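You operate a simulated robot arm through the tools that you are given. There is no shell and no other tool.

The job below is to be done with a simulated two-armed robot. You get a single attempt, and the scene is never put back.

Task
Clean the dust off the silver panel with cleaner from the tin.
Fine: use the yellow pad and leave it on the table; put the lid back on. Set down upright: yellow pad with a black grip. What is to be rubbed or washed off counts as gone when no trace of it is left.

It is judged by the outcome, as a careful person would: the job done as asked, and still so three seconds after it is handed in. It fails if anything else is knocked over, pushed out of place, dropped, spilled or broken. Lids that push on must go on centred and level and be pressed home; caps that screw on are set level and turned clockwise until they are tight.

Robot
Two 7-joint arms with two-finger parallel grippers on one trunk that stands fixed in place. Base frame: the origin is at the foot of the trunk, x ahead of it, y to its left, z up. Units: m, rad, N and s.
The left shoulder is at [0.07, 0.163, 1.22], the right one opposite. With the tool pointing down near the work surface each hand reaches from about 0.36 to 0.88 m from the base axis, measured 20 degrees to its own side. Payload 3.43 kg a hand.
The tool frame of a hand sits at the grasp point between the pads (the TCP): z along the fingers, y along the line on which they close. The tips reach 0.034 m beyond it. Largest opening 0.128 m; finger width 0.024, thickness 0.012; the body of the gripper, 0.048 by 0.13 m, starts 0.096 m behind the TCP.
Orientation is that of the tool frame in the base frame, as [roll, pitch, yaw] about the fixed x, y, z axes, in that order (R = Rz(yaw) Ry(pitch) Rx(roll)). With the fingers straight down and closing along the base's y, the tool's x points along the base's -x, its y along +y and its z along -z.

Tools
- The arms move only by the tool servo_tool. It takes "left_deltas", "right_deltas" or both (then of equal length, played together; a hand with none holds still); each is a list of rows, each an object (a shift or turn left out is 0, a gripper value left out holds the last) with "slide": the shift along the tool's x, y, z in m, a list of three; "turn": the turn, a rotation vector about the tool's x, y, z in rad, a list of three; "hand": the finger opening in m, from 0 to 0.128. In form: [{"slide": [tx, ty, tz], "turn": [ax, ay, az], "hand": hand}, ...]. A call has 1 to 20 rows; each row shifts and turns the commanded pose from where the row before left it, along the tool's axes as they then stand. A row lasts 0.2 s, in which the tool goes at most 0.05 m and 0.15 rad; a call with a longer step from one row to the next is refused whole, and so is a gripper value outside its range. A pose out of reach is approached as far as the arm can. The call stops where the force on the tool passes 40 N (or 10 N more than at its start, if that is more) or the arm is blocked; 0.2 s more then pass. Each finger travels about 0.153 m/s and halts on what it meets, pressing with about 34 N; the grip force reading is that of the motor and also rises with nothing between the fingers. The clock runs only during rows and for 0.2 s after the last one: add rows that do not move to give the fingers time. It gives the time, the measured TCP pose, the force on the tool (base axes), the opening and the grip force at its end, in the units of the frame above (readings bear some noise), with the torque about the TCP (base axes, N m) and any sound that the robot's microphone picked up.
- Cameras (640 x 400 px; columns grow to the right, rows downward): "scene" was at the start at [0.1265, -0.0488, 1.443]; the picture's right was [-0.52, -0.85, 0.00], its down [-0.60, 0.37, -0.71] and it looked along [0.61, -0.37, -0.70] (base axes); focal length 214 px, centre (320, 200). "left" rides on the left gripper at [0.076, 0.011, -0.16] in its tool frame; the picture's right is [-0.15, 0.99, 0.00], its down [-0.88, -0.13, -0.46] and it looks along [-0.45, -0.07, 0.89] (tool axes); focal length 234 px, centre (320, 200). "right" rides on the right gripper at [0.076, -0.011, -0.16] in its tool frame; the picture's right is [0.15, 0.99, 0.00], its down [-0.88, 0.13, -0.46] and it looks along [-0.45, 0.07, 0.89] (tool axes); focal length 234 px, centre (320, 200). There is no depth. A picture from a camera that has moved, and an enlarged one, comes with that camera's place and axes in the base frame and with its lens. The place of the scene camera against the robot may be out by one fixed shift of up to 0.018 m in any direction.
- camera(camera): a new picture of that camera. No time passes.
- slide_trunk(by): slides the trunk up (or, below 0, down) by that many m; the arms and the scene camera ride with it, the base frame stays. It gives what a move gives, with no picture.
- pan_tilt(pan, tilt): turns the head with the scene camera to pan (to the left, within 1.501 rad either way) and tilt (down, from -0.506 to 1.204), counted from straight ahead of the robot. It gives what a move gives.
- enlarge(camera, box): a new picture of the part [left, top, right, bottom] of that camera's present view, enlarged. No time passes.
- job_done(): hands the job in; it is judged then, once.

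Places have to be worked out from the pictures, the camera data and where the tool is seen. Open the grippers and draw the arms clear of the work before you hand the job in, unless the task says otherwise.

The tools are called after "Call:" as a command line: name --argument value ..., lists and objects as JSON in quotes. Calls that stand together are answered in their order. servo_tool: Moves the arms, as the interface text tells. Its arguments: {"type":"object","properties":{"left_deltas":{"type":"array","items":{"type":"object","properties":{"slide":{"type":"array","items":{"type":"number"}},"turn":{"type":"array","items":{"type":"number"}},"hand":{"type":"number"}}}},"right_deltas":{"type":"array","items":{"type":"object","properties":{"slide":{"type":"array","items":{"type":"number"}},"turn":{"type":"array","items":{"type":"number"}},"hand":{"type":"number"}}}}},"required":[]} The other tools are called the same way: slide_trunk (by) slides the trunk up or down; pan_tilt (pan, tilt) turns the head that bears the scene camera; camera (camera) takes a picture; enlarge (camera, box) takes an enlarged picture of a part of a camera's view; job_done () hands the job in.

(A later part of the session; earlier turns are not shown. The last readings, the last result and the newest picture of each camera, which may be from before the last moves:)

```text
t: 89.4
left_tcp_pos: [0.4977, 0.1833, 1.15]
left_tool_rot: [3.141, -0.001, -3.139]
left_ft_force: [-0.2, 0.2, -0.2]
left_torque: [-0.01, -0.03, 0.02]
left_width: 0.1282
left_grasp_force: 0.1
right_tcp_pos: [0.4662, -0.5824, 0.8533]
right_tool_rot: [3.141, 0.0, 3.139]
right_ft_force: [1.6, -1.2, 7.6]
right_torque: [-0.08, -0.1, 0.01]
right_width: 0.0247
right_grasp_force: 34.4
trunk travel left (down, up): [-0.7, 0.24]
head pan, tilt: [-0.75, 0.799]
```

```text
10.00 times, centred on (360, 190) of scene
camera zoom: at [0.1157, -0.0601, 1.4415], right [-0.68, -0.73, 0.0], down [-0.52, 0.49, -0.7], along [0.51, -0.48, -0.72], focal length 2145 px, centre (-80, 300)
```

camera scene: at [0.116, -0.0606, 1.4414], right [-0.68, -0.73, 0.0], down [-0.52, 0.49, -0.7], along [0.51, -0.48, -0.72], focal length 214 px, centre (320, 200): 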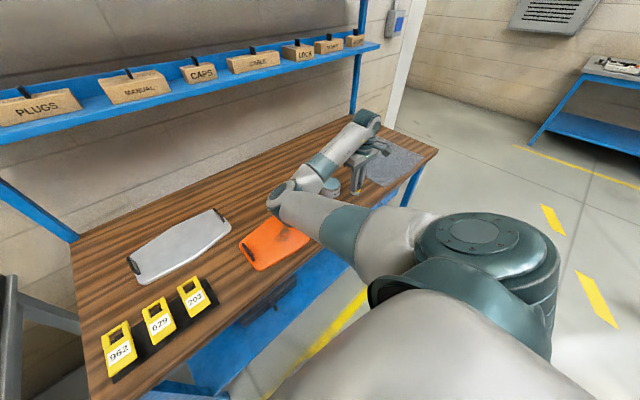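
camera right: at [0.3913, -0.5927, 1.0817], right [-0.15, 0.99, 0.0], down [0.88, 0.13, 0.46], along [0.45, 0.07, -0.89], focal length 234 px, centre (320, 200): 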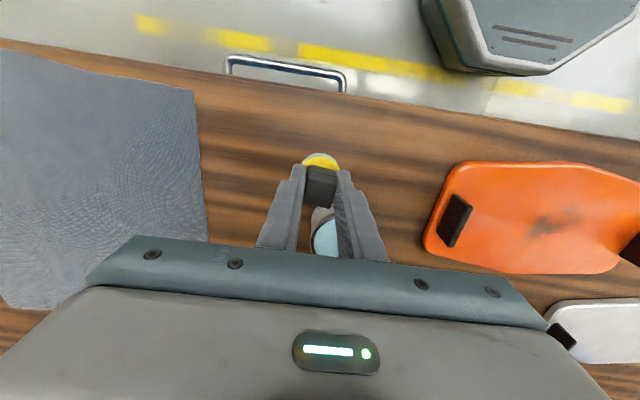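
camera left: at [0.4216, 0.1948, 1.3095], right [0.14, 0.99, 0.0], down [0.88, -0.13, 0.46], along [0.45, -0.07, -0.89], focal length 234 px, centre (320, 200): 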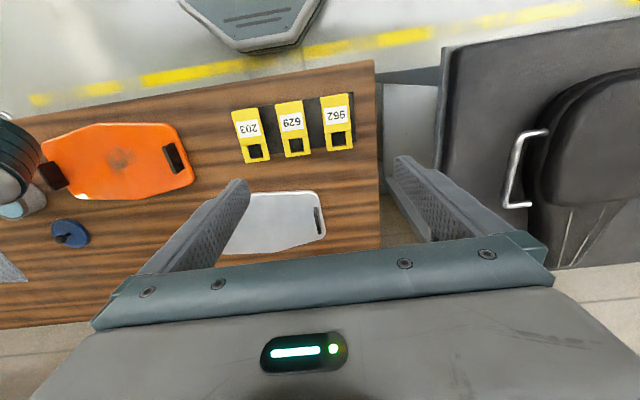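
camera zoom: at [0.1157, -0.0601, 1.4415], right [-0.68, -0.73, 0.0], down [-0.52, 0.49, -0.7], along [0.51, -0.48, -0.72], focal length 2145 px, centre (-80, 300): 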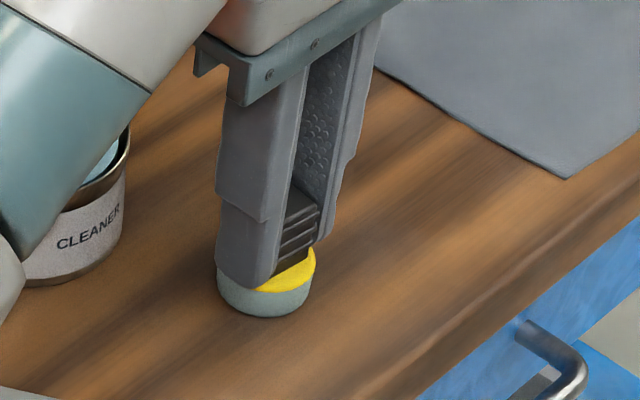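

The pad is on the table with 7.6 N of force. I'll ease 1 mm, open gently and rise straight up.

Call:
servo_tool --right_deltas '[{"slide": [0, 0, -0.001]}, {"hand": 0.028}, {"hand": 0.034}, {"hand": 0.042}, {"hand": 0.055}, {"hand": 0.06}, {"slide": [0, 0, -0.01]}, {"slide": [0, 0, -0.02]}, {"slide": [0, 0, -0.03]}, {"slide": [0, 0, -0.03]}, {"slide": [0, 0, 0]}]'

Call:
camera --camera "right"

Call:
camera --camera "scene"

Call:
enlarge --camera "scene" --box '[335, 170, 385, 210]'

```text
t: 91.8
left_tcp_pos: [0.498, 0.1821, 1.1479]
left_tool_rot: [3.14, 0.0, -3.139]
left_ft_force: [-0.3, 0.7, -0.1]
left_torque: [-0.02, 0.01, 0.03]
left_width: 0.128
left_grasp_force: 0.0
right_tcp_pos: [0.4673, -0.5829, 0.9433]
right_tool_rot: [3.14, -0.003, 3.141]
right_ft_force: [0.3, -0.1, 0.1]
right_torque: [0.01, -0.02, -0.01]
right_width: 0.0599
right_grasp_force: 0.0
trunk travel left (down, up): [-0.7, 0.24]
head pan, tilt: [-0.75, 0.799]
```

```text
taken
camera right: at [0.3921, -0.5942, 1.1046], right [-0.15, 0.99, 0.0], down [0.88, 0.13, 0.46], along [0.45, 0.07, -0.89], focal length 234 px, centre (320, 200)
```

right: 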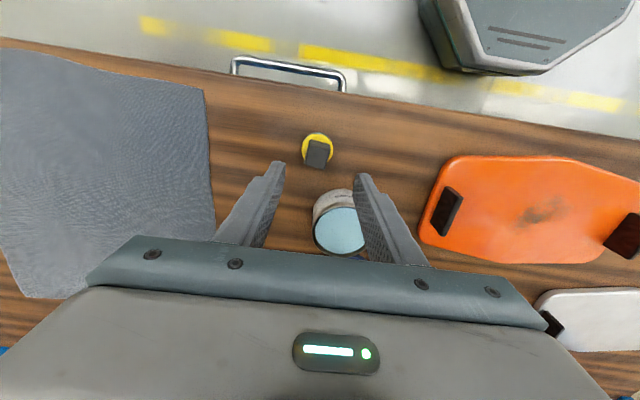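

```text
taken
camera scene: at [0.1163, -0.0611, 1.4413], right [-0.68, -0.73, 0.0], down [-0.52, 0.49, -0.7], along [0.51, -0.48, -0.72], focal length 214 px, centre (320, 200)
```

scene: 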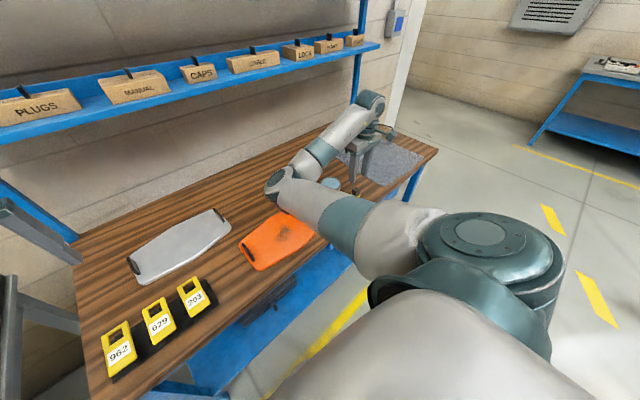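

```text
10.00 times, centred on (360, 190) of scene
camera zoom: at [0.1163, -0.0611, 1.4413], right [-0.68, -0.73, 0.0], down [-0.52, 0.49, -0.7], along [0.51, -0.48, -0.72], focal length 2145 px, centre (-80, 300)
```

zoom: 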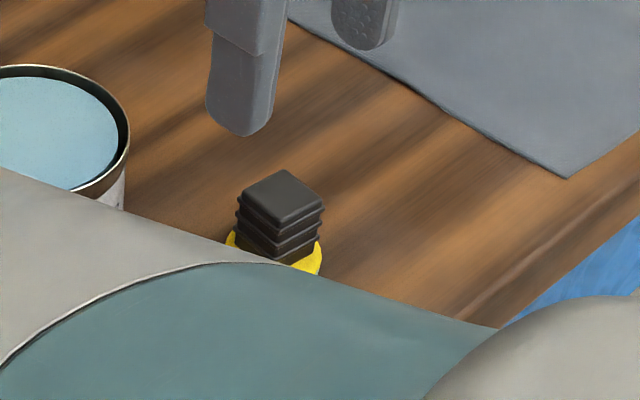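

The pad stands upright at its original place. Now for the lid: I'll rise and move over it at (0.676, -0.505) with the fingers open to look at it.

Call:
servo_tool --right_deltas '[{"slide": [0, 0, -0.03], "hand": 0.07}, {"slide": [0, 0, -0.02]}, {"slide": [-0.03, 0.011, 0]}, {"slide": [-0.036, 0.014, 0]}, {"slide": [-0.036, 0.014, 0]}, {"slide": [-0.036, 0.014, 0]}, {"slide": [-0.036, 0.013, 0]}, {"slide": [-0.033, 0.011, 0]}, {"slide": [0, 0, 0.02]}, {"slide": [0, 0, 0]}, {"slide": [0, 0, 0]}]'

Call:
camera --camera "right"

Call:
camera --camera "scene"

Call:
enlarge --camera "right" --box '[250, 90, 390, 200]'

```text
t: 94.2
left_tcp_pos: [0.4968, 0.1827, 1.1503]
left_tool_rot: [3.141, 0.0, -3.14]
left_ft_force: [0.1, -0.6, -0.4]
left_torque: [0.01, 0.0, -0.01]
left_width: 0.1282
left_grasp_force: 0.1
right_tcp_pos: [0.6742, -0.5049, 0.9738]
right_tool_rot: [-3.141, -0.001, 3.14]
right_ft_force: [0.1, -0.8, 0.2]
right_torque: [-0.01, 0.01, -0.02]
right_width: 0.0701
right_grasp_force: 0.0
trunk travel left (down, up): [-0.7, 0.24]
head pan, tilt: [-0.75, 0.799]
```

```text
taken
camera right: at [0.599, -0.5165, 1.1339], right [-0.15, 0.99, 0.0], down [0.88, 0.13, 0.46], along [0.45, 0.07, -0.89], focal length 234 px, centre (320, 200)
```

right: 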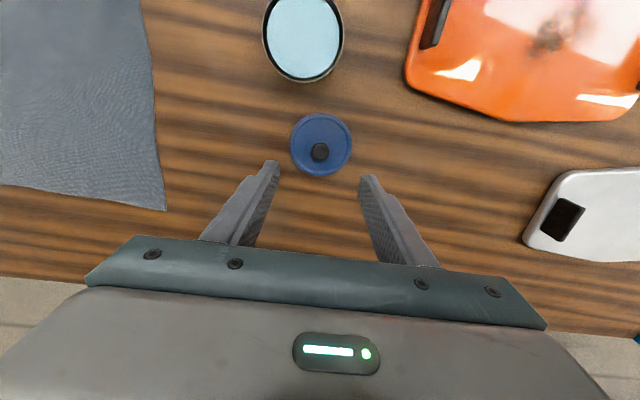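

```text
taken
camera scene: at [0.1163, -0.0608, 1.4413], right [-0.68, -0.73, 0.0], down [-0.52, 0.49, -0.7], along [0.51, -0.48, -0.72], focal length 214 px, centre (320, 200)
```

scene: 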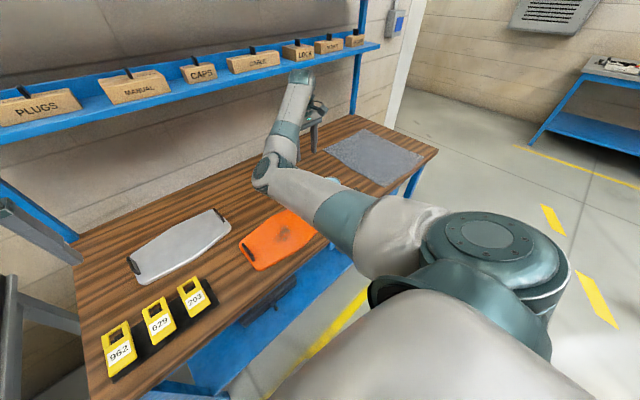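

```text
3.64 times, centred on (320, 145) of right
camera zoom: at [0.599, -0.5165, 1.1339], right [-0.15, 0.99, 0.0], down [0.88, 0.13, 0.46], along [0.45, 0.07, -0.89], focal length 852 px, centre (320, 400)
```

zoom: 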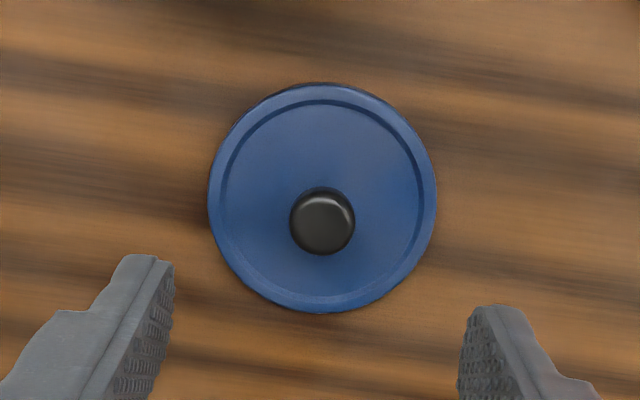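

The forearm now blocks the head camera's view of the tin, so I'll rely on the wrist camera. I'll measure both the tin rim and the lid precisely from here.

Call:
enlarge --camera "right" --box '[240, 0, 370, 90]'

Call:
enlarge --camera "right" --box '[280, 100, 360, 185]'

```text
4.44 times, centred on (305, 45) of right
camera zoom: at [0.599, -0.5165, 1.1339], right [-0.15, 0.99, 0.0], down [0.88, 0.13, 0.46], along [0.45, 0.07, -0.89], focal length 1041 px, centre (387, 889)
```

zoom: 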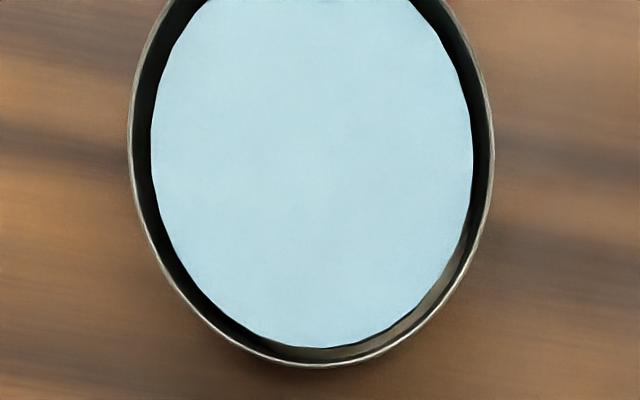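

```text
4.71 times, centred on (320, 142) of right
camera zoom: at [0.599, -0.5165, 1.1339], right [-0.15, 0.99, 0.0], down [0.88, 0.13, 0.46], along [0.45, 0.07, -0.89], focal length 1102 px, centre (320, 471)
```

zoom: 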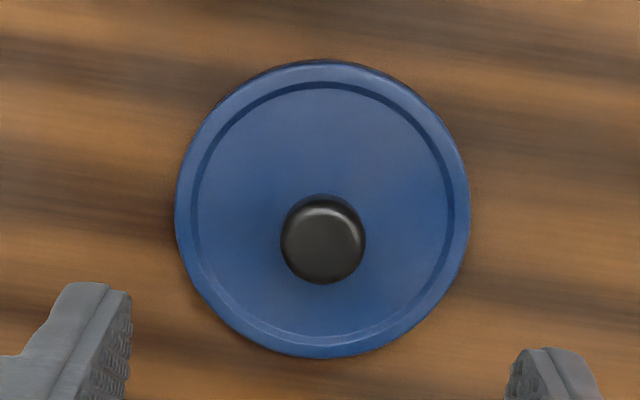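

I measure the tin's rim centre at (0.564, -0.539) and the lid centre and knob at (0.679, -0.504), with the lid flat on the table and the knob head near z 0.841. I'll straddle the knob, descend to TCP z≈0.857, and check before closing.

Call:
servo_tool --right_deltas '[{"slide": [-0.004, 0.001, 0.03]}, {"slide": [0, 0, 0.035]}, {"slide": [0, 0, 0.03]}, {"slide": [0, 0, 0.015]}, {"slide": [0, 0, 0.006]}, {"slide": [0, 0, 0]}]'

Call:
enlarge --camera "right" --box '[240, 100, 400, 225]'

Call:
camera --camera "scene"

```text
t: 95.6
left_tcp_pos: [0.4987, 0.1819, 1.151]
left_tool_rot: [3.141, -0.001, -3.139]
left_ft_force: [-0.6, -0.4, 0.5]
left_torque: [0.0, 0.0, 0.01]
left_width: 0.128
left_grasp_force: 0.0
right_tcp_pos: [0.6782, -0.5052, 0.8589]
right_tool_rot: [3.141, 0.001, 3.141]
right_ft_force: [0.0, 0.4, -0.2]
right_torque: [0.02, -0.02, 0.01]
right_width: 0.07
right_grasp_force: 0.0
trunk travel left (down, up): [-0.7, 0.24]
head pan, tilt: [-0.75, 0.799]
```

```text
3.20 times, centred on (320, 162) of right
camera zoom: at [0.6027, -0.5158, 1.0181], right [-0.15, 0.99, 0.0], down [0.88, 0.13, 0.46], along [0.45, 0.07, -0.89], focal length 749 px, centre (320, 320)
```

zoom: 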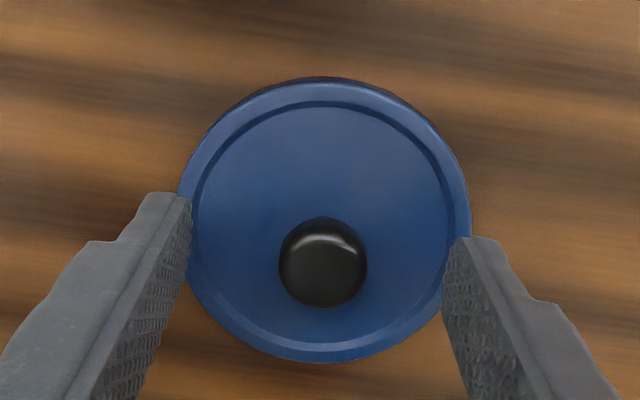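

```text
taken
camera scene: at [0.1162, -0.0607, 1.4413], right [-0.68, -0.73, 0.0], down [-0.52, 0.49, -0.7], along [0.51, -0.48, -0.72], focal length 214 px, centre (320, 200)
```

scene: 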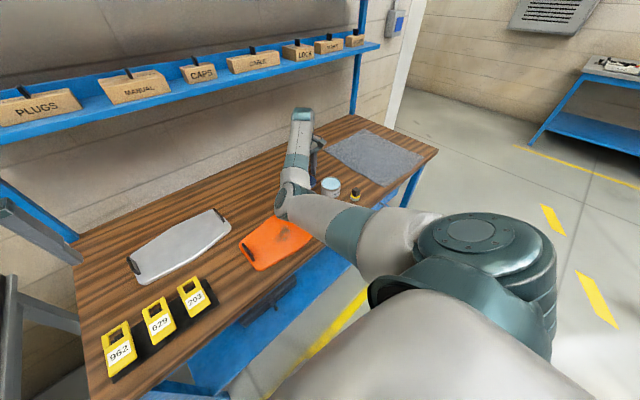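

The knob is centred between the fingers. Before I close, I'll check the elbow's clearance with the left camera.

Call:
camera --camera "left"

Call:
enlarge --camera "scene" --box '[220, 100, 380, 280]'

```text
taken
camera left: at [0.4222, 0.194, 1.3094], right [0.14, 0.99, 0.0], down [0.88, -0.13, 0.46], along [0.45, -0.07, -0.89], focal length 234 px, centre (320, 200)
```

left: 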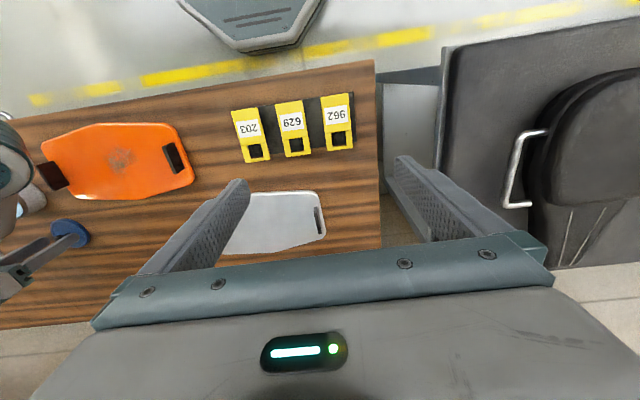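

```text
2.22 times, centred on (300, 190) of scene
camera zoom: at [0.1162, -0.0607, 1.4413], right [-0.68, -0.73, 0.0], down [-0.52, 0.49, -0.7], along [0.51, -0.48, -0.72], focal length 477 px, centre (364, 222)
```

zoom: 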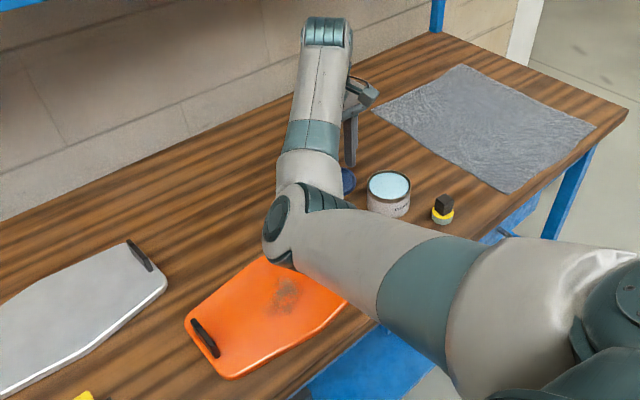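

The elbow is near z 1.02, comfortably clear. I'll close gently on the knob.

Call:
servo_tool --right_deltas '[{"slide": [0, 0.001, 0.002], "hand": 0.05}, {"hand": 0.035}, {"hand": 0.029}, {"hand": 0.025}, {"hand": 0.022}, {"hand": 0.018}, {"hand": 0.005}, {"hand": 0.0}, {"hand": 0.0}]'

Call:
enlarge --camera "right" --box '[240, 100, 400, 225]'

```text
t: 97.6
left_tcp_pos: [0.4975, 0.183, 1.1498]
left_tool_rot: [3.14, 0.002, -3.141]
left_ft_force: [-0.1, -0.6, 0.5]
left_torque: [0.0, -0.02, -0.01]
left_width: 0.1281
left_grasp_force: 0.0
right_tcp_pos: [0.6785, -0.5038, 0.8559]
right_tool_rot: [3.14, 0.0, 3.139]
right_ft_force: [0.1, 0.6, 0.3]
right_torque: [0.01, 0.02, -0.01]
right_width: 0.0216
right_grasp_force: 34.2
trunk travel left (down, up): [-0.7, 0.24]
head pan, tilt: [-0.75, 0.799]
```

```text
3.20 times, centred on (320, 162) of right
camera zoom: at [0.6026, -0.5146, 1.0164], right [-0.15, 0.99, 0.0], down [0.88, 0.13, 0.46], along [0.45, 0.07, -0.89], focal length 749 px, centre (320, 320)
```

zoom: 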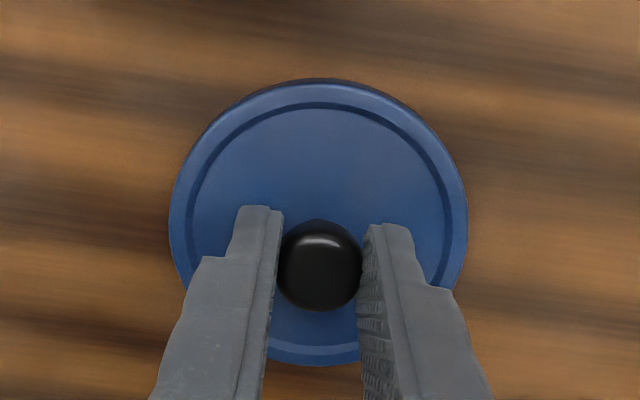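

The knob is held (width 0.0216), and the lid's centre lies within 1 mm of the TCP. I'll lift slowly and check that it stays level.

Call:
servo_tool --right_deltas '[{"slide": [0, 0, -0.002]}, {"slide": [0, 0, -0.004]}, {"slide": [0, 0, -0.005]}, {"slide": [0, 0, -0.006]}, {"slide": [0, 0, -0.008]}, {"slide": [0, 0, -0.01]}, {"slide": [0, 0, -0.012]}, {"slide": [0, 0, -0.012]}, {"slide": [0, 0, -0.012]}, {"slide": [0, 0, -0.012]}, {"slide": [0, 0, -0.012]}, {"slide": [0, 0, -0.008]}, {"slide": [0, 0, 0]}]'

Call:
enlarge --camera "right" --box '[240, 100, 400, 225]'

Call:
enlarge --camera "scene" --box '[270, 110, 390, 210]'

Call:
camera --camera "left"

```text
t: 100.4
left_tcp_pos: [0.4966, 0.1825, 1.1483]
left_tool_rot: [-3.141, 0.0, -3.14]
left_ft_force: [0.3, 0.3, -0.2]
left_torque: [0.0, 0.01, -0.01]
left_width: 0.1279
left_grasp_force: 0.0
right_tcp_pos: [0.6782, -0.5042, 0.9597]
right_tool_rot: [-3.14, -0.001, 3.14]
right_ft_force: [-0.7, 0.2, -0.2]
right_torque: [0.01, -0.01, 0.02]
right_width: 0.0219
right_grasp_force: 34.0
trunk travel left (down, up): [-0.7, 0.24]
head pan, tilt: [-0.75, 0.799]
```

```text
3.20 times, centred on (320, 162) of right
camera zoom: at [0.6026, -0.5149, 1.1191], right [-0.15, 0.99, 0.0], down [0.88, 0.13, 0.46], along [0.45, 0.07, -0.89], focal length 749 px, centre (320, 320)
```

zoom: 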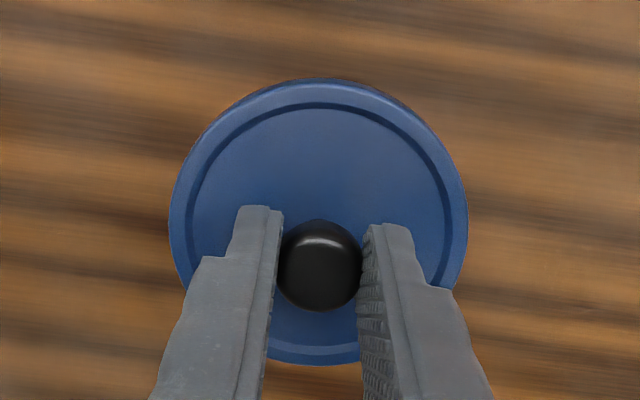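

```text
4.00 times, centred on (330, 160) of scene
camera zoom: at [0.1162, -0.0609, 1.4413], right [-0.68, -0.73, 0.0], down [-0.52, 0.49, -0.7], along [0.51, -0.48, -0.72], focal length 858 px, centre (280, 360)
```

zoom: 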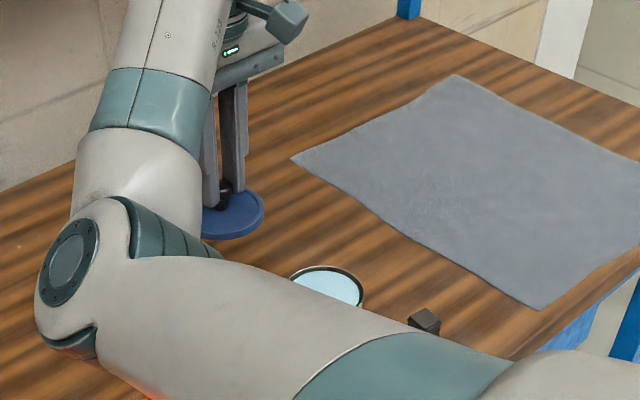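

```text
taken
camera left: at [0.4222, 0.1939, 1.3094], right [0.14, 0.99, 0.0], down [0.88, -0.13, 0.46], along [0.45, -0.07, -0.89], focal length 234 px, centre (320, 200)
```

left: 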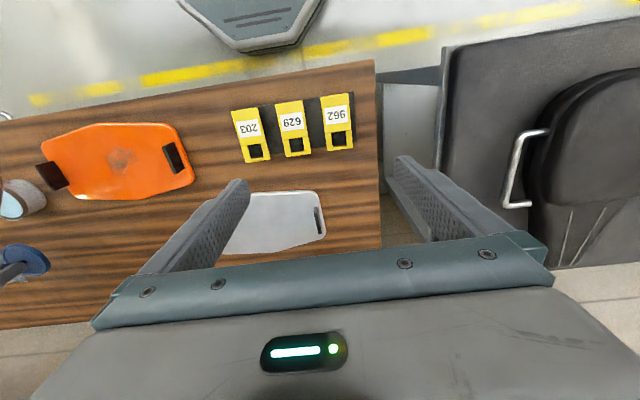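

The lid hangs level, unchanged in the grip. I'll carry it smoothly over the tin, aiming the TCP at (0.565, -0.5385).

Call:
servo_tool --right_deltas '[{"slide": [0.008, -0.0023, 0]}, {"slide": [0.012, -0.0036, 0]}, {"slide": [0.015, -0.0046, 0]}, {"slide": [0.016, -0.0049, 0]}, {"slide": [0.016, -0.0049, 0]}, {"slide": [0.016, -0.0049, 0]}, {"slide": [0.015, -0.0046, 0]}, {"slide": [0.01, -0.0031, 0]}, {"slide": [0.0052, -0.0014, 0]}, {"slide": [0, 0, 0]}, {"slide": [0, 0, 0]}]'

Call:
camera --camera "right"

Call:
enlarge --camera "right" --box '[240, 90, 400, 215]'

Call:
enlarge --camera "scene" --box '[290, 130, 390, 220]'

```text
t: 102.8
left_tcp_pos: [0.4988, 0.1832, 1.1506]
left_tool_rot: [3.14, 0.001, -3.14]
left_ft_force: [-0.3, -0.1, 0.1]
left_torque: [0.01, 0.0, 0.0]
left_width: 0.1279
left_grasp_force: 0.1
right_tcp_pos: [0.5646, -0.5386, 0.9599]
right_tool_rot: [3.141, -0.001, 3.14]
right_ft_force: [0.3, -0.4, -0.9]
right_torque: [-0.03, -0.03, 0.02]
right_width: 0.0218
right_grasp_force: 34.6
trunk travel left (down, up): [-0.7, 0.24]
head pan, tilt: [-0.75, 0.799]
```

```text
taken
camera right: at [0.4888, -0.5488, 1.1194], right [-0.15, 0.99, 0.0], down [0.88, 0.13, 0.46], along [0.45, 0.07, -0.89], focal length 234 px, centre (320, 200)
```

right: 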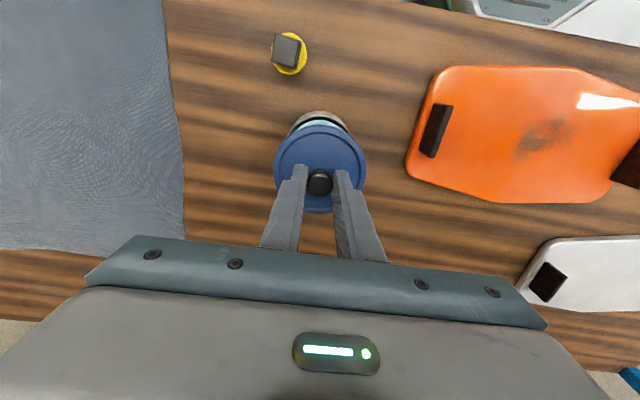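

```text
3.20 times, centred on (320, 152) of right
camera zoom: at [0.4888, -0.5488, 1.1194], right [-0.15, 0.99, 0.0], down [0.88, 0.13, 0.46], along [0.45, 0.07, -0.89], focal length 749 px, centre (320, 352)
```

zoom: 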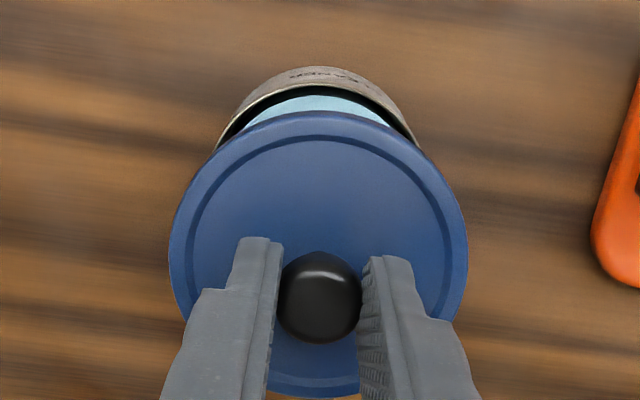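

```text
4.44 times, centred on (340, 175) of scene
camera zoom: at [0.1161, -0.0608, 1.4413], right [-0.68, -0.73, 0.0], down [-0.52, 0.49, -0.7], along [0.51, -0.48, -0.72], focal length 953 px, centre (231, 311)
```

zoom: 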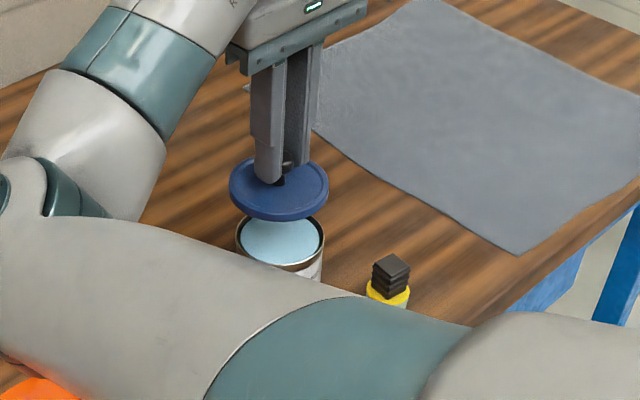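

The lid and tin centres agree to about 1 mm. I'll lower it to just above the rim and look again.

Call:
servo_tool --right_deltas '[{"slide": [0, 0, 0.008]}, {"slide": [0, 0, 0.01]}, {"slide": [0, 0, 0.01]}, {"slide": [0, 0, 0.007]}, {"slide": [0, 0, 0.004]}, {"slide": [0, 0, 0]}]'

Call:
enlarge --camera "right" --box '[240, 90, 400, 215]'

Call:
enlarge --camera "scene" --box '[290, 130, 390, 220]'

```text
t: 104.2
left_tcp_pos: [0.4979, 0.1826, 1.1495]
left_tool_rot: [3.142, 0.0, -3.141]
left_ft_force: [0.1, -0.2, 0.2]
left_torque: [0.0, 0.0, 0.01]
left_width: 0.1281
left_grasp_force: 0.1
right_tcp_pos: [0.5645, -0.538, 0.9205]
right_tool_rot: [3.141, 0.0, 3.139]
right_ft_force: [-0.8, 0.1, -0.6]
right_torque: [0.01, 0.01, 0.0]
right_width: 0.0217
right_grasp_force: 33.7
trunk travel left (down, up): [-0.7, 0.24]
head pan, tilt: [-0.75, 0.799]
```

```text
3.20 times, centred on (320, 152) of right
camera zoom: at [0.4891, -0.5483, 1.0804], right [-0.15, 0.99, 0.0], down [0.88, 0.13, 0.46], along [0.45, 0.07, -0.89], focal length 749 px, centre (320, 352)
```

zoom: 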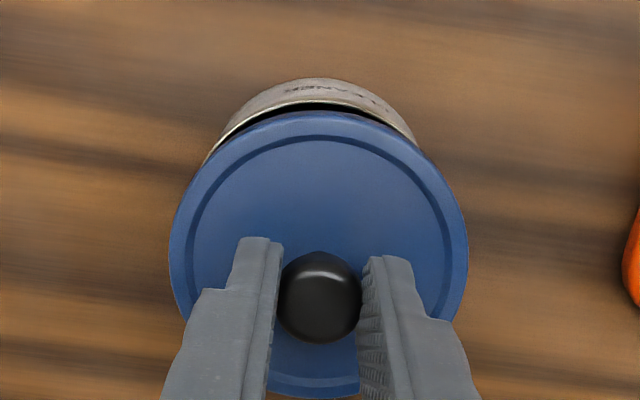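

```text
4.44 times, centred on (340, 175) of scene
camera zoom: at [0.1161, -0.0607, 1.4413], right [-0.68, -0.73, 0.0], down [-0.52, 0.49, -0.7], along [0.51, -0.48, -0.72], focal length 953 px, centre (231, 311)
```

zoom: 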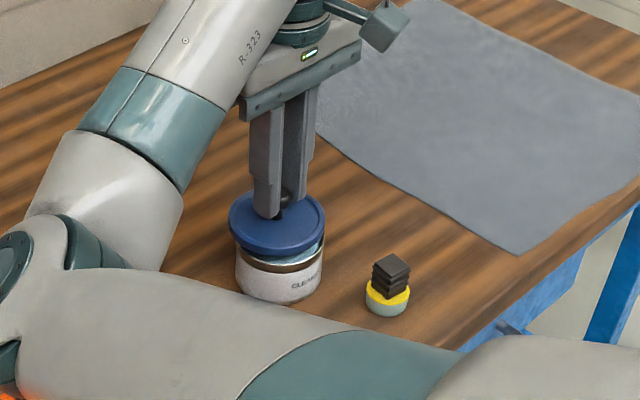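

Still aligned within about 1 mm. I'll lower in small steps to feel the rim.

Call:
servo_tool --right_deltas '[{"slide": [0.0005, 0, 0.002]}, {"slide": [0, 0, 0.002]}, {"slide": [0, 0, 0.002]}, {"slide": [0, 0, 0]}]'

Call:
enlarge --camera "scene" --box '[310, 160, 370, 205]'

```text
t: 105.2
left_tcp_pos: [0.4975, 0.1813, 1.149]
left_tool_rot: [3.141, -0.001, -3.14]
left_ft_force: [0.2, -0.4, -0.5]
left_torque: [0.0, 0.03, -0.01]
left_width: 0.128
left_grasp_force: 0.0
right_tcp_pos: [0.5626, -0.5379, 0.9139]
right_tool_rot: [-3.14, -0.001, 3.141]
right_ft_force: [-1.2, -0.6, 0.6]
right_torque: [0.01, 0.04, -0.02]
right_width: 0.0218
right_grasp_force: 34.2
trunk travel left (down, up): [-0.7, 0.24]
head pan, tilt: [-0.75, 0.799]
```

```text
8.89 times, centred on (340, 182) of scene
camera zoom: at [0.1161, -0.0608, 1.4413], right [-0.68, -0.73, 0.0], down [-0.52, 0.49, -0.7], along [0.51, -0.48, -0.72], focal length 1906 px, centre (142, 356)
```

zoom: 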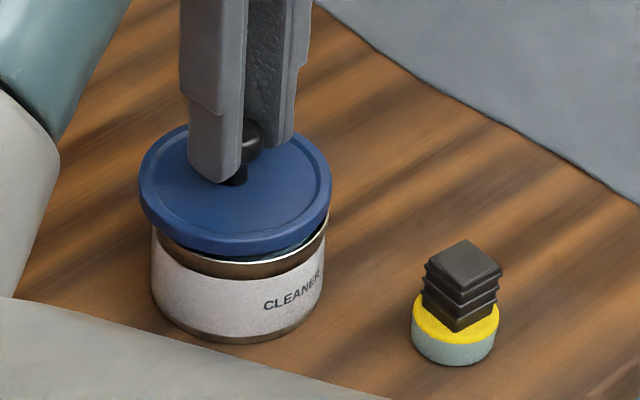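

The head camera suggests the lid may be a couple of millimetres toward scene-left relative to how it originally sat. I'll zoom in to measure the overhang on both sides.

Call:
enlarge --camera "scene" --box '[315, 165, 355, 205]'

Call:
enlarge --camera "right" --box '[260, 105, 380, 205]'

```text
10.00 times, centred on (335, 185) of scene
camera zoom: at [0.1161, -0.0608, 1.4413], right [-0.68, -0.73, 0.0], down [-0.52, 0.49, -0.7], along [0.51, -0.48, -0.72], focal length 2145 px, centre (170, 350)
```

zoom: 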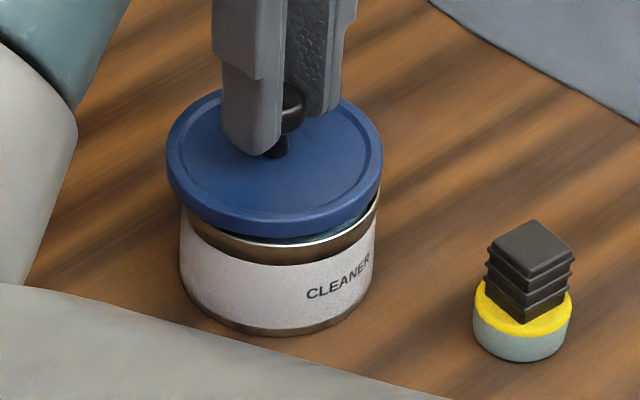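

```text
4.00 times, centred on (320, 155) of right
camera zoom: at [0.4882, -0.5487, 1.0745], right [-0.15, 0.99, 0.0], down [0.88, 0.13, 0.46], along [0.45, 0.07, -0.89], focal length 937 px, centre (320, 380)
```

zoom: 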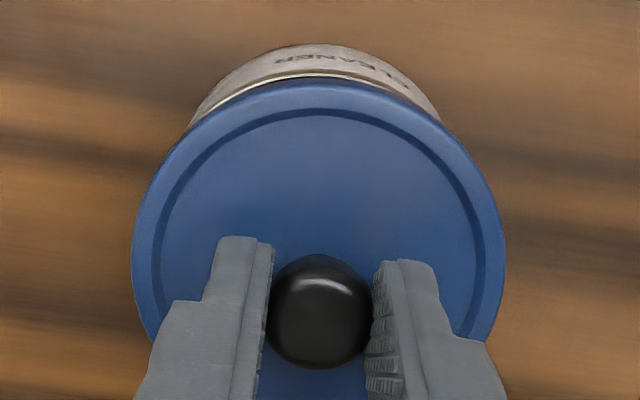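

Against the earlier views, the lid sits about 2 mm toward scene-left, i.e. +x and +y. I'll shift it by (-1.8, -1.2) mm and re-check before seating.

Call:
servo_tool --right_deltas '[{"slide": [0.0009, -0.0006, 0]}, {"slide": [0.0009, -0.0006, 0]}, {"slide": [0, 0, 0]}]'

Call:
enlarge --camera "scene" --box '[315, 165, 355, 205]'

Call:
enlarge --camera "right" --box '[260, 105, 380, 205]'

```text
t: 106.0
left_tcp_pos: [0.497, 0.1823, 1.149]
left_tool_rot: [-3.141, -0.001, -3.14]
left_ft_force: [0.8, -0.3, -0.1]
left_torque: [0.02, 0.01, 0.03]
left_width: 0.1279
left_grasp_force: 0.1
right_tcp_pos: [0.5615, -0.5394, 0.9137]
right_tool_rot: [-3.141, 0.0, 3.14]
right_ft_force: [-0.2, -0.3, -0.1]
right_torque: [0.02, -0.01, 0.01]
right_width: 0.022
right_grasp_force: 34.0
trunk travel left (down, up): [-0.7, 0.24]
head pan, tilt: [-0.75, 0.799]
```

```text
10.00 times, centred on (335, 185) of scene
camera zoom: at [0.1162, -0.0608, 1.4413], right [-0.68, -0.73, 0.0], down [-0.52, 0.49, -0.7], along [0.51, -0.48, -0.72], focal length 2145 px, centre (170, 350)
```

zoom: 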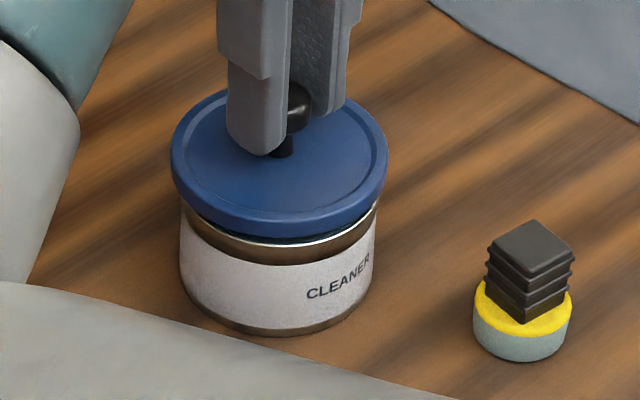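

```text
4.00 times, centred on (320, 155) of right
camera zoom: at [0.4864, -0.5498, 1.0749], right [-0.15, 0.99, 0.0], down [0.88, 0.13, 0.46], along [0.45, 0.07, -0.89], focal length 937 px, centre (320, 380)
```

zoom: 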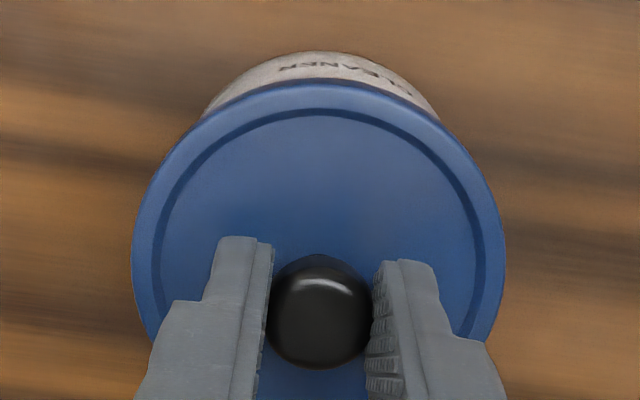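

The lid's outline now matches the earlier aligned views in both cameras. I'll lower it onto the rim in small steps.

Call:
servo_tool --right_deltas '[{"slide": [0, 0, 0.002]}, {"slide": [0, 0, 0.002]}, {"slide": [0, 0, 0]}]'

Call:
servo_tool --right_deltas '[{"slide": [0, 0, 0.0015]}, {"slide": [0, 0, 0]}]'

Call:
enlarge --camera "scene" --box '[315, 165, 355, 205]'

```text
t: 106.8
left_tcp_pos: [0.4987, 0.1816, 1.1487]
left_tool_rot: [-3.141, 0.0, -3.14]
left_ft_force: [-0.3, -0.2, -0.4]
left_torque: [-0.04, 0.0, 0.0]
left_width: 0.1282
left_grasp_force: 0.1
right_tcp_pos: [0.5625, -0.5398, 0.9102]
right_tool_rot: [3.14, 0.0, 3.14]
right_ft_force: [-0.3, -0.5, -0.9]
right_torque: [-0.02, -0.01, -0.04]
right_width: 0.0219
right_grasp_force: 34.2
trunk travel left (down, up): [-0.7, 0.24]
head pan, tilt: [-0.75, 0.799]
```

```text
t: 107.4
left_tcp_pos: [0.4972, 0.1816, 1.15]
left_tool_rot: [-3.141, 0.0, -3.14]
left_ft_force: [1.3, -0.1, 0.4]
left_torque: [0.0, 0.0, 0.0]
left_width: 0.1283
left_grasp_force: 0.1
right_tcp_pos: [0.5631, -0.539, 0.9079]
right_tool_rot: [3.141, 0.0, 3.139]
right_ft_force: [-0.1, 0.2, 0.2]
right_torque: [0.01, 0.0, 0.0]
right_width: 0.0218
right_grasp_force: 34.6
trunk travel left (down, up): [-0.7, 0.24]
head pan, tilt: [-0.75, 0.799]
```

```text
10.00 times, centred on (335, 185) of scene
camera zoom: at [0.1161, -0.0608, 1.4413], right [-0.68, -0.73, 0.0], down [-0.52, 0.49, -0.7], along [0.51, -0.48, -0.72], focal length 2145 px, centre (170, 350)
```

zoom: 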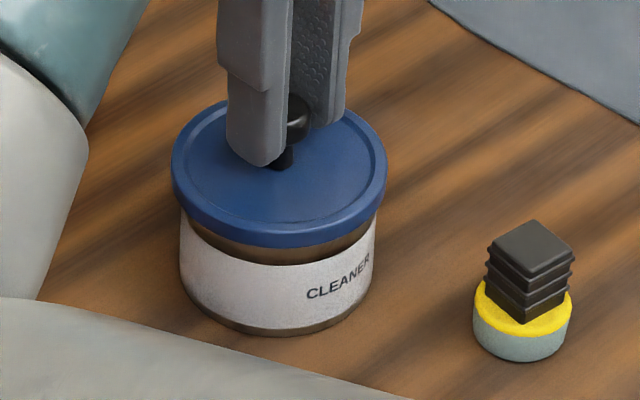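

The lid's skirt is starting over the rim with no side force; it has about 8 mm to go to its original seated height. I'll continue down slowly.

Call:
servo_tool --right_deltas '[{"slide": [0, 0, 0.0015]}, {"slide": [0, 0, 0.0015]}, {"slide": [0, 0, 0]}]'

Call:
servo_tool --right_deltas '[{"slide": [0, 0, 0.0015]}, {"slide": [0, 0, 0]}]'

Call:
enlarge --camera "scene" --box '[315, 165, 355, 205]'

```text
t: 108.2
left_tcp_pos: [0.4963, 0.1839, 1.1492]
left_tool_rot: [3.141, 0.0, -3.14]
left_ft_force: [-0.3, -0.6, 0.6]
left_torque: [-0.04, -0.02, -0.01]
left_width: 0.1283
left_grasp_force: 0.0
right_tcp_pos: [0.562, -0.539, 0.9077]
right_tool_rot: [-3.14, 0.002, 3.14]
right_ft_force: [2.3, -1.7, 12.2]
right_torque: [0.0, 0.33, 0.03]
right_width: 0.0214
right_grasp_force: 33.8
trunk travel left (down, up): [-0.7, 0.24]
head pan, tilt: [-0.75, 0.799]
```

```text
t: 108.8
left_tcp_pos: [0.4971, 0.184, 1.1501]
left_tool_rot: [-3.14, 0.001, -3.141]
left_ft_force: [-0.4, -0.5, 0.0]
left_torque: [-0.05, -0.03, 0.0]
left_width: 0.1282
left_grasp_force: 0.1
right_tcp_pos: [0.5614, -0.5387, 0.9059]
right_tool_rot: [-3.141, 0.003, 3.14]
right_ft_force: [1.2, -3.8, 22.4]
right_torque: [-0.06, 0.76, 0.06]
right_width: 0.0213
right_grasp_force: 33.9
trunk travel left (down, up): [-0.7, 0.24]
head pan, tilt: [-0.75, 0.799]
```

```text
10.00 times, centred on (335, 185) of scene
camera zoom: at [0.1143, -0.0592, 1.4417], right [-0.68, -0.73, 0.0], down [-0.52, 0.49, -0.7], along [0.51, -0.48, -0.72], focal length 2145 px, centre (170, 350)
```

zoom: 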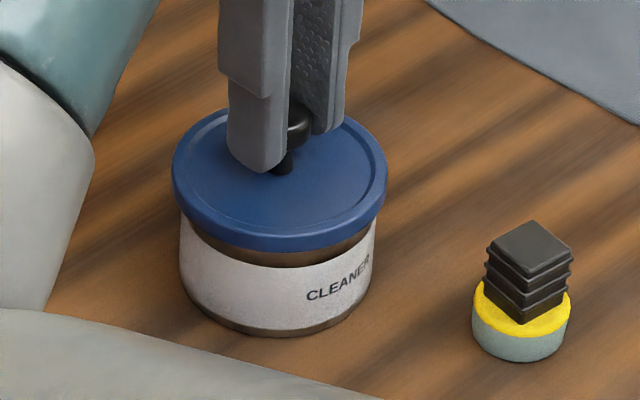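

Contact came at about 22 N with a torque about +y (0.76 N·m), so the lid is catching on the near (−x) side of the rim. I'll back off and look before correcting.

Call:
servo_tool --right_deltas '[{"slide": [0, 0, -0.003]}, {"slide": [0, 0, -0.002]}, {"slide": [0, 0, 0]}]'

Call:
enlarge --camera "right" --box '[260, 105, 380, 205]'

Call:
enlarge --camera "scene" --box '[320, 170, 350, 195]'

```text
t: 109.6
left_tcp_pos: [0.4981, 0.1824, 1.1485]
left_tool_rot: [-3.14, -0.001, -3.139]
left_ft_force: [0.7, 0.2, -0.2]
left_torque: [0.03, 0.02, -0.05]
left_width: 0.1278
left_grasp_force: 0.1
right_tcp_pos: [0.5619, -0.5394, 0.9064]
right_tool_rot: [3.141, -0.001, -3.141]
right_ft_force: [0.0, 0.0, -0.8]
right_torque: [0.01, 0.0, 0.01]
right_width: 0.0217
right_grasp_force: 34.5
trunk travel left (down, up): [-0.7, 0.24]
head pan, tilt: [-0.75, 0.799]
```

```text
4.00 times, centred on (320, 155) of right
camera zoom: at [0.487, -0.5499, 1.0686], right [-0.15, 0.99, 0.0], down [0.88, 0.13, 0.45], along [0.45, 0.07, -0.89], focal length 937 px, centre (320, 380)
```

zoom: 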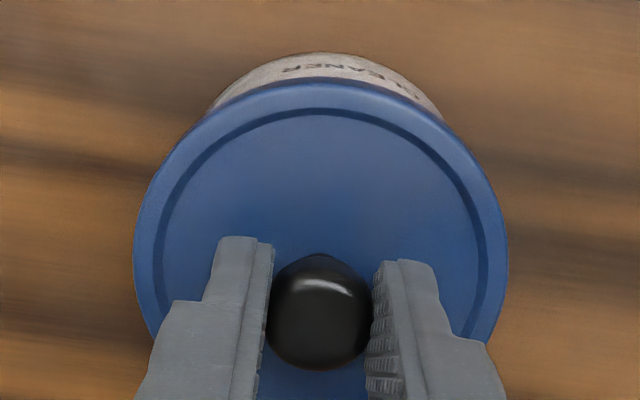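

```text
16.00 times, centred on (335, 182) of scene
camera zoom: at [0.1166, -0.0611, 1.4412], right [-0.68, -0.73, 0.0], down [-0.53, 0.49, -0.7], along [0.51, -0.47, -0.72], focal length 3432 px, centre (80, 480)
```

zoom: 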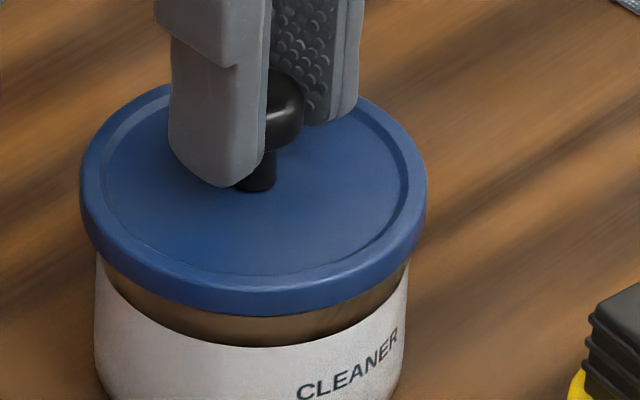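

Both views suggest the lid is about 1 mm too far in +x and slightly toward −y. I'll correct by (-1.0, +0.8) mm and lower again.

Call:
servo_tool --right_deltas '[{"slide": [0.001, 0.0008, 0]}, {"slide": [0, 0, 0.001]}, {"slide": [0, 0, 0.0015]}, {"slide": [0, 0, 0]}]'

Call:
servo_tool --right_deltas '[{"slide": [0, 0, 0.001]}, {"slide": [0, 0, 0]}]'

```text
t: 110.6
left_tcp_pos: [0.4978, 0.183, 1.1495]
left_tool_rot: [-3.141, 0.001, -3.139]
left_ft_force: [-1.2, 0.3, 0.1]
left_torque: [0.01, 0.0, 0.02]
left_width: 0.1278
left_grasp_force: 0.0
right_tcp_pos: [0.5607, -0.5369, 0.9069]
right_tool_rot: [-3.141, 0.001, 3.14]
right_ft_force: [1.4, 0.9, 0.0]
right_torque: [-0.06, -0.02, 0.03]
right_width: 0.0219
right_grasp_force: 34.1
trunk travel left (down, up): [-0.7, 0.24]
head pan, tilt: [-0.75, 0.799]
```

```text
t: 111.2
left_tcp_pos: [0.4968, 0.1824, 1.1487]
left_tool_rot: [-3.14, 0.0, -3.14]
left_ft_force: [0.2, 0.1, -0.6]
left_torque: [0.03, -0.04, -0.03]
left_width: 0.128
left_grasp_force: 0.1
right_tcp_pos: [0.5605, -0.5386, 0.9055]
right_tool_rot: [-3.14, 0.002, 3.14]
right_ft_force: [-0.6, 0.5, 0.1]
right_torque: [0.05, -0.01, -0.02]
right_width: 0.0219
right_grasp_force: 34.1
trunk travel left (down, up): [-0.7, 0.24]
head pan, tilt: [-0.75, 0.799]
```

It's now past the previous contact height with no force. I'll continue down in 1 mm steps.

Call:
servo_tool --right_deltas '[{"slide": [0, 0, 0.001]}, {"slide": [0, 0, 0.001]}, {"slide": [0, 0, 0]}]'

Call:
servo_tool --right_deltas '[{"slide": [0, 0, 0.001]}, {"slide": [0, 0, 0]}]'

Call:
enlarge --camera "scene" --box '[320, 170, 350, 195]'

```text
t: 112.0
left_tcp_pos: [0.4959, 0.1829, 1.1493]
left_tool_rot: [3.141, 0.0, -3.14]
left_ft_force: [0.2, -0.6, 0.4]
left_torque: [-0.01, 0.0, 0.01]
left_width: 0.1278
left_grasp_force: 0.2
right_tcp_pos: [0.5599, -0.5386, 0.9041]
right_tool_rot: [3.142, 0.001, 3.14]
right_ft_force: [-1.0, -1.1, -0.1]
right_torque: [0.0, 0.03, 0.01]
right_width: 0.0218
right_grasp_force: 34.1
trunk travel left (down, up): [-0.7, 0.24]
head pan, tilt: [-0.75, 0.799]
```

```text
t: 112.6
left_tcp_pos: [0.4971, 0.1828, 1.1494]
left_tool_rot: [3.142, 0.001, -3.139]
left_ft_force: [-0.4, -0.5, -0.1]
left_torque: [0.0, -0.03, 0.01]
left_width: 0.1281
left_grasp_force: 0.2
right_tcp_pos: [0.5604, -0.5386, 0.902]
right_tool_rot: [-3.141, -0.002, -3.141]
right_ft_force: [0.1, -0.2, -0.8]
right_torque: [-0.02, 0.04, 0.01]
right_width: 0.0217
right_grasp_force: 34.1
trunk travel left (down, up): [-0.7, 0.24]
head pan, tilt: [-0.75, 0.799]
```

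```text
16.00 times, centred on (335, 182) of scene
camera zoom: at [0.1161, -0.0607, 1.4413], right [-0.68, -0.73, 0.0], down [-0.52, 0.49, -0.7], along [0.51, -0.48, -0.72], focal length 3432 px, centre (80, 480)
```

zoom: 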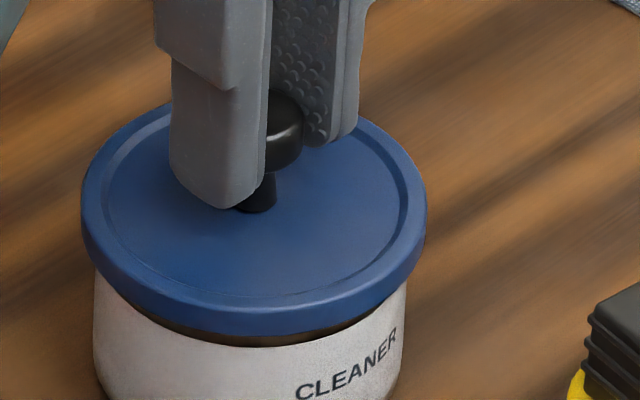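

The lid is sliding down over the rim, with about 3 mm left. I'll continue until it seats.

Call:
servo_tool --right_deltas '[{"slide": [0, 0, 0.001]}, {"slide": [0, 0, 0.001]}, {"slide": [0, 0, 0]}]'

Call:
servo_tool --right_deltas '[{"slide": [0, 0, 0.001]}, {"slide": [0, 0, 0]}]'

Call:
enlarge --camera "scene" --box '[320, 170, 350, 195]'

```text
t: 113.4
left_tcp_pos: [0.4961, 0.1836, 1.1494]
left_tool_rot: [3.141, 0.0, -3.14]
left_ft_force: [0.1, -0.1, -0.2]
left_torque: [-0.03, 0.01, 0.0]
left_width: 0.1281
left_grasp_force: 0.0
right_tcp_pos: [0.5605, -0.5372, 0.9021]
right_tool_rot: [-3.139, 0.002, 3.141]
right_ft_force: [0.8, 0.0, 8.2]
right_torque: [-0.18, -0.38, 0.02]
right_width: 0.0216
right_grasp_force: 34.1
trunk travel left (down, up): [-0.7, 0.24]
head pan, tilt: [-0.75, 0.799]
```

```text
t: 114.0
left_tcp_pos: [0.4958, 0.183, 1.149]
left_tool_rot: [-3.14, 0.003, 3.142]
left_ft_force: [-0.7, 0.0, 0.0]
left_torque: [0.0, -0.03, 0.02]
left_width: 0.1279
left_grasp_force: 0.0
right_tcp_pos: [0.5594, -0.5379, 0.9015]
right_tool_rot: [-3.139, 0.001, 3.14]
right_ft_force: [3.0, -3.2, 15.9]
right_torque: [-0.16, -0.8, -0.06]
right_width: 0.0218
right_grasp_force: 33.4
trunk travel left (down, up): [-0.7, 0.24]
head pan, tilt: [-0.75, 0.799]
```

```text
16.00 times, centred on (335, 182) of scene
camera zoom: at [0.1147, -0.0595, 1.4417], right [-0.68, -0.73, 0.0], down [-0.52, 0.49, -0.7], along [0.51, -0.48, -0.72], focal length 3432 px, centre (80, 480)
```

zoom: 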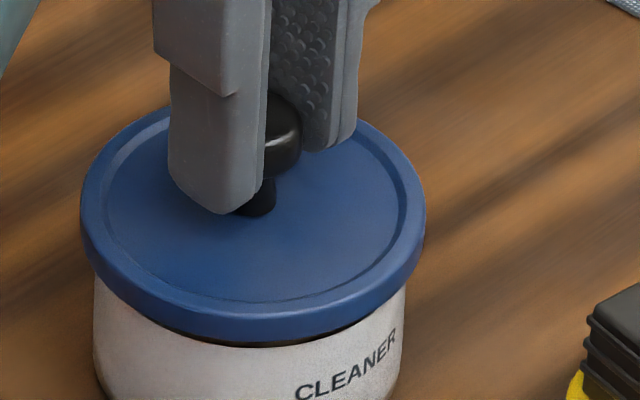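

Now the contact is on the far (+x) side, so the lid needs to go back by about half a millimetre. I'll nudge it in +x and watch the torque.

Call:
servo_tool --right_deltas '[{"slide": [0, 0, -0.001]}, {"slide": [-0.0006, 0, 0]}, {"slide": [0, 0, 0.001]}, {"slide": [0, 0, 0]}]'

Call:
enlarge --camera "right" --box '[260, 105, 380, 205]'

Call:
enlarge --camera "scene" --box '[315, 165, 355, 205]'

```text
t: 115.0
left_tcp_pos: [0.4956, 0.1845, 1.1489]
left_tool_rot: [-3.138, 0.002, -3.139]
left_ft_force: [1.2, 0.2, -0.4]
left_torque: [0.0, -0.02, 0.03]
left_width: 0.1281
left_grasp_force: 0.1
right_tcp_pos: [0.5601, -0.5377, 0.9019]
right_tool_rot: [-3.14, -0.001, 3.141]
right_ft_force: [-1.3, -2.9, 16.7]
right_torque: [-0.09, -0.55, -0.02]
right_width: 0.0217
right_grasp_force: 33.9
trunk travel left (down, up): [-0.7, 0.24]
head pan, tilt: [-0.75, 0.799]
```

```text
4.00 times, centred on (320, 155) of right
camera zoom: at [0.4849, -0.5481, 1.0615], right [-0.14, 0.99, 0.0], down [0.88, 0.13, 0.46], along [0.45, 0.07, -0.89], focal length 937 px, centre (320, 380)
```

zoom: 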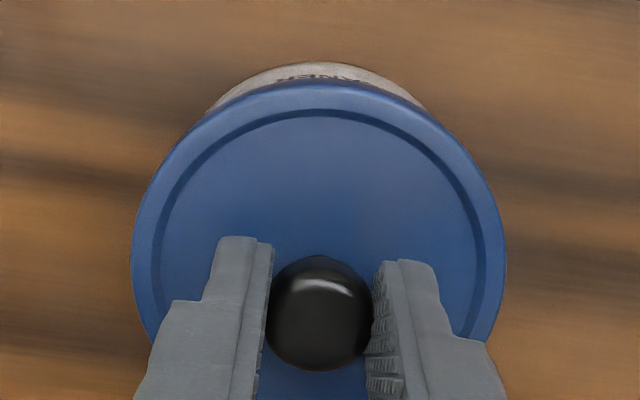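

```text
10.00 times, centred on (335, 185) of scene
camera zoom: at [0.1141, -0.0595, 1.4416], right [-0.68, -0.73, 0.0], down [-0.52, 0.49, -0.7], along [0.51, -0.48, -0.72], focal length 2145 px, centre (170, 350)
```

zoom: 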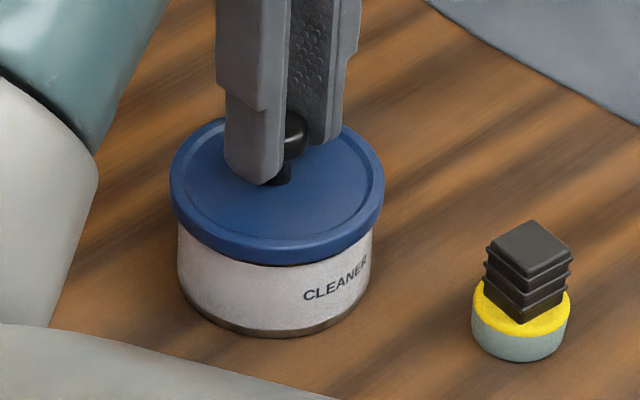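

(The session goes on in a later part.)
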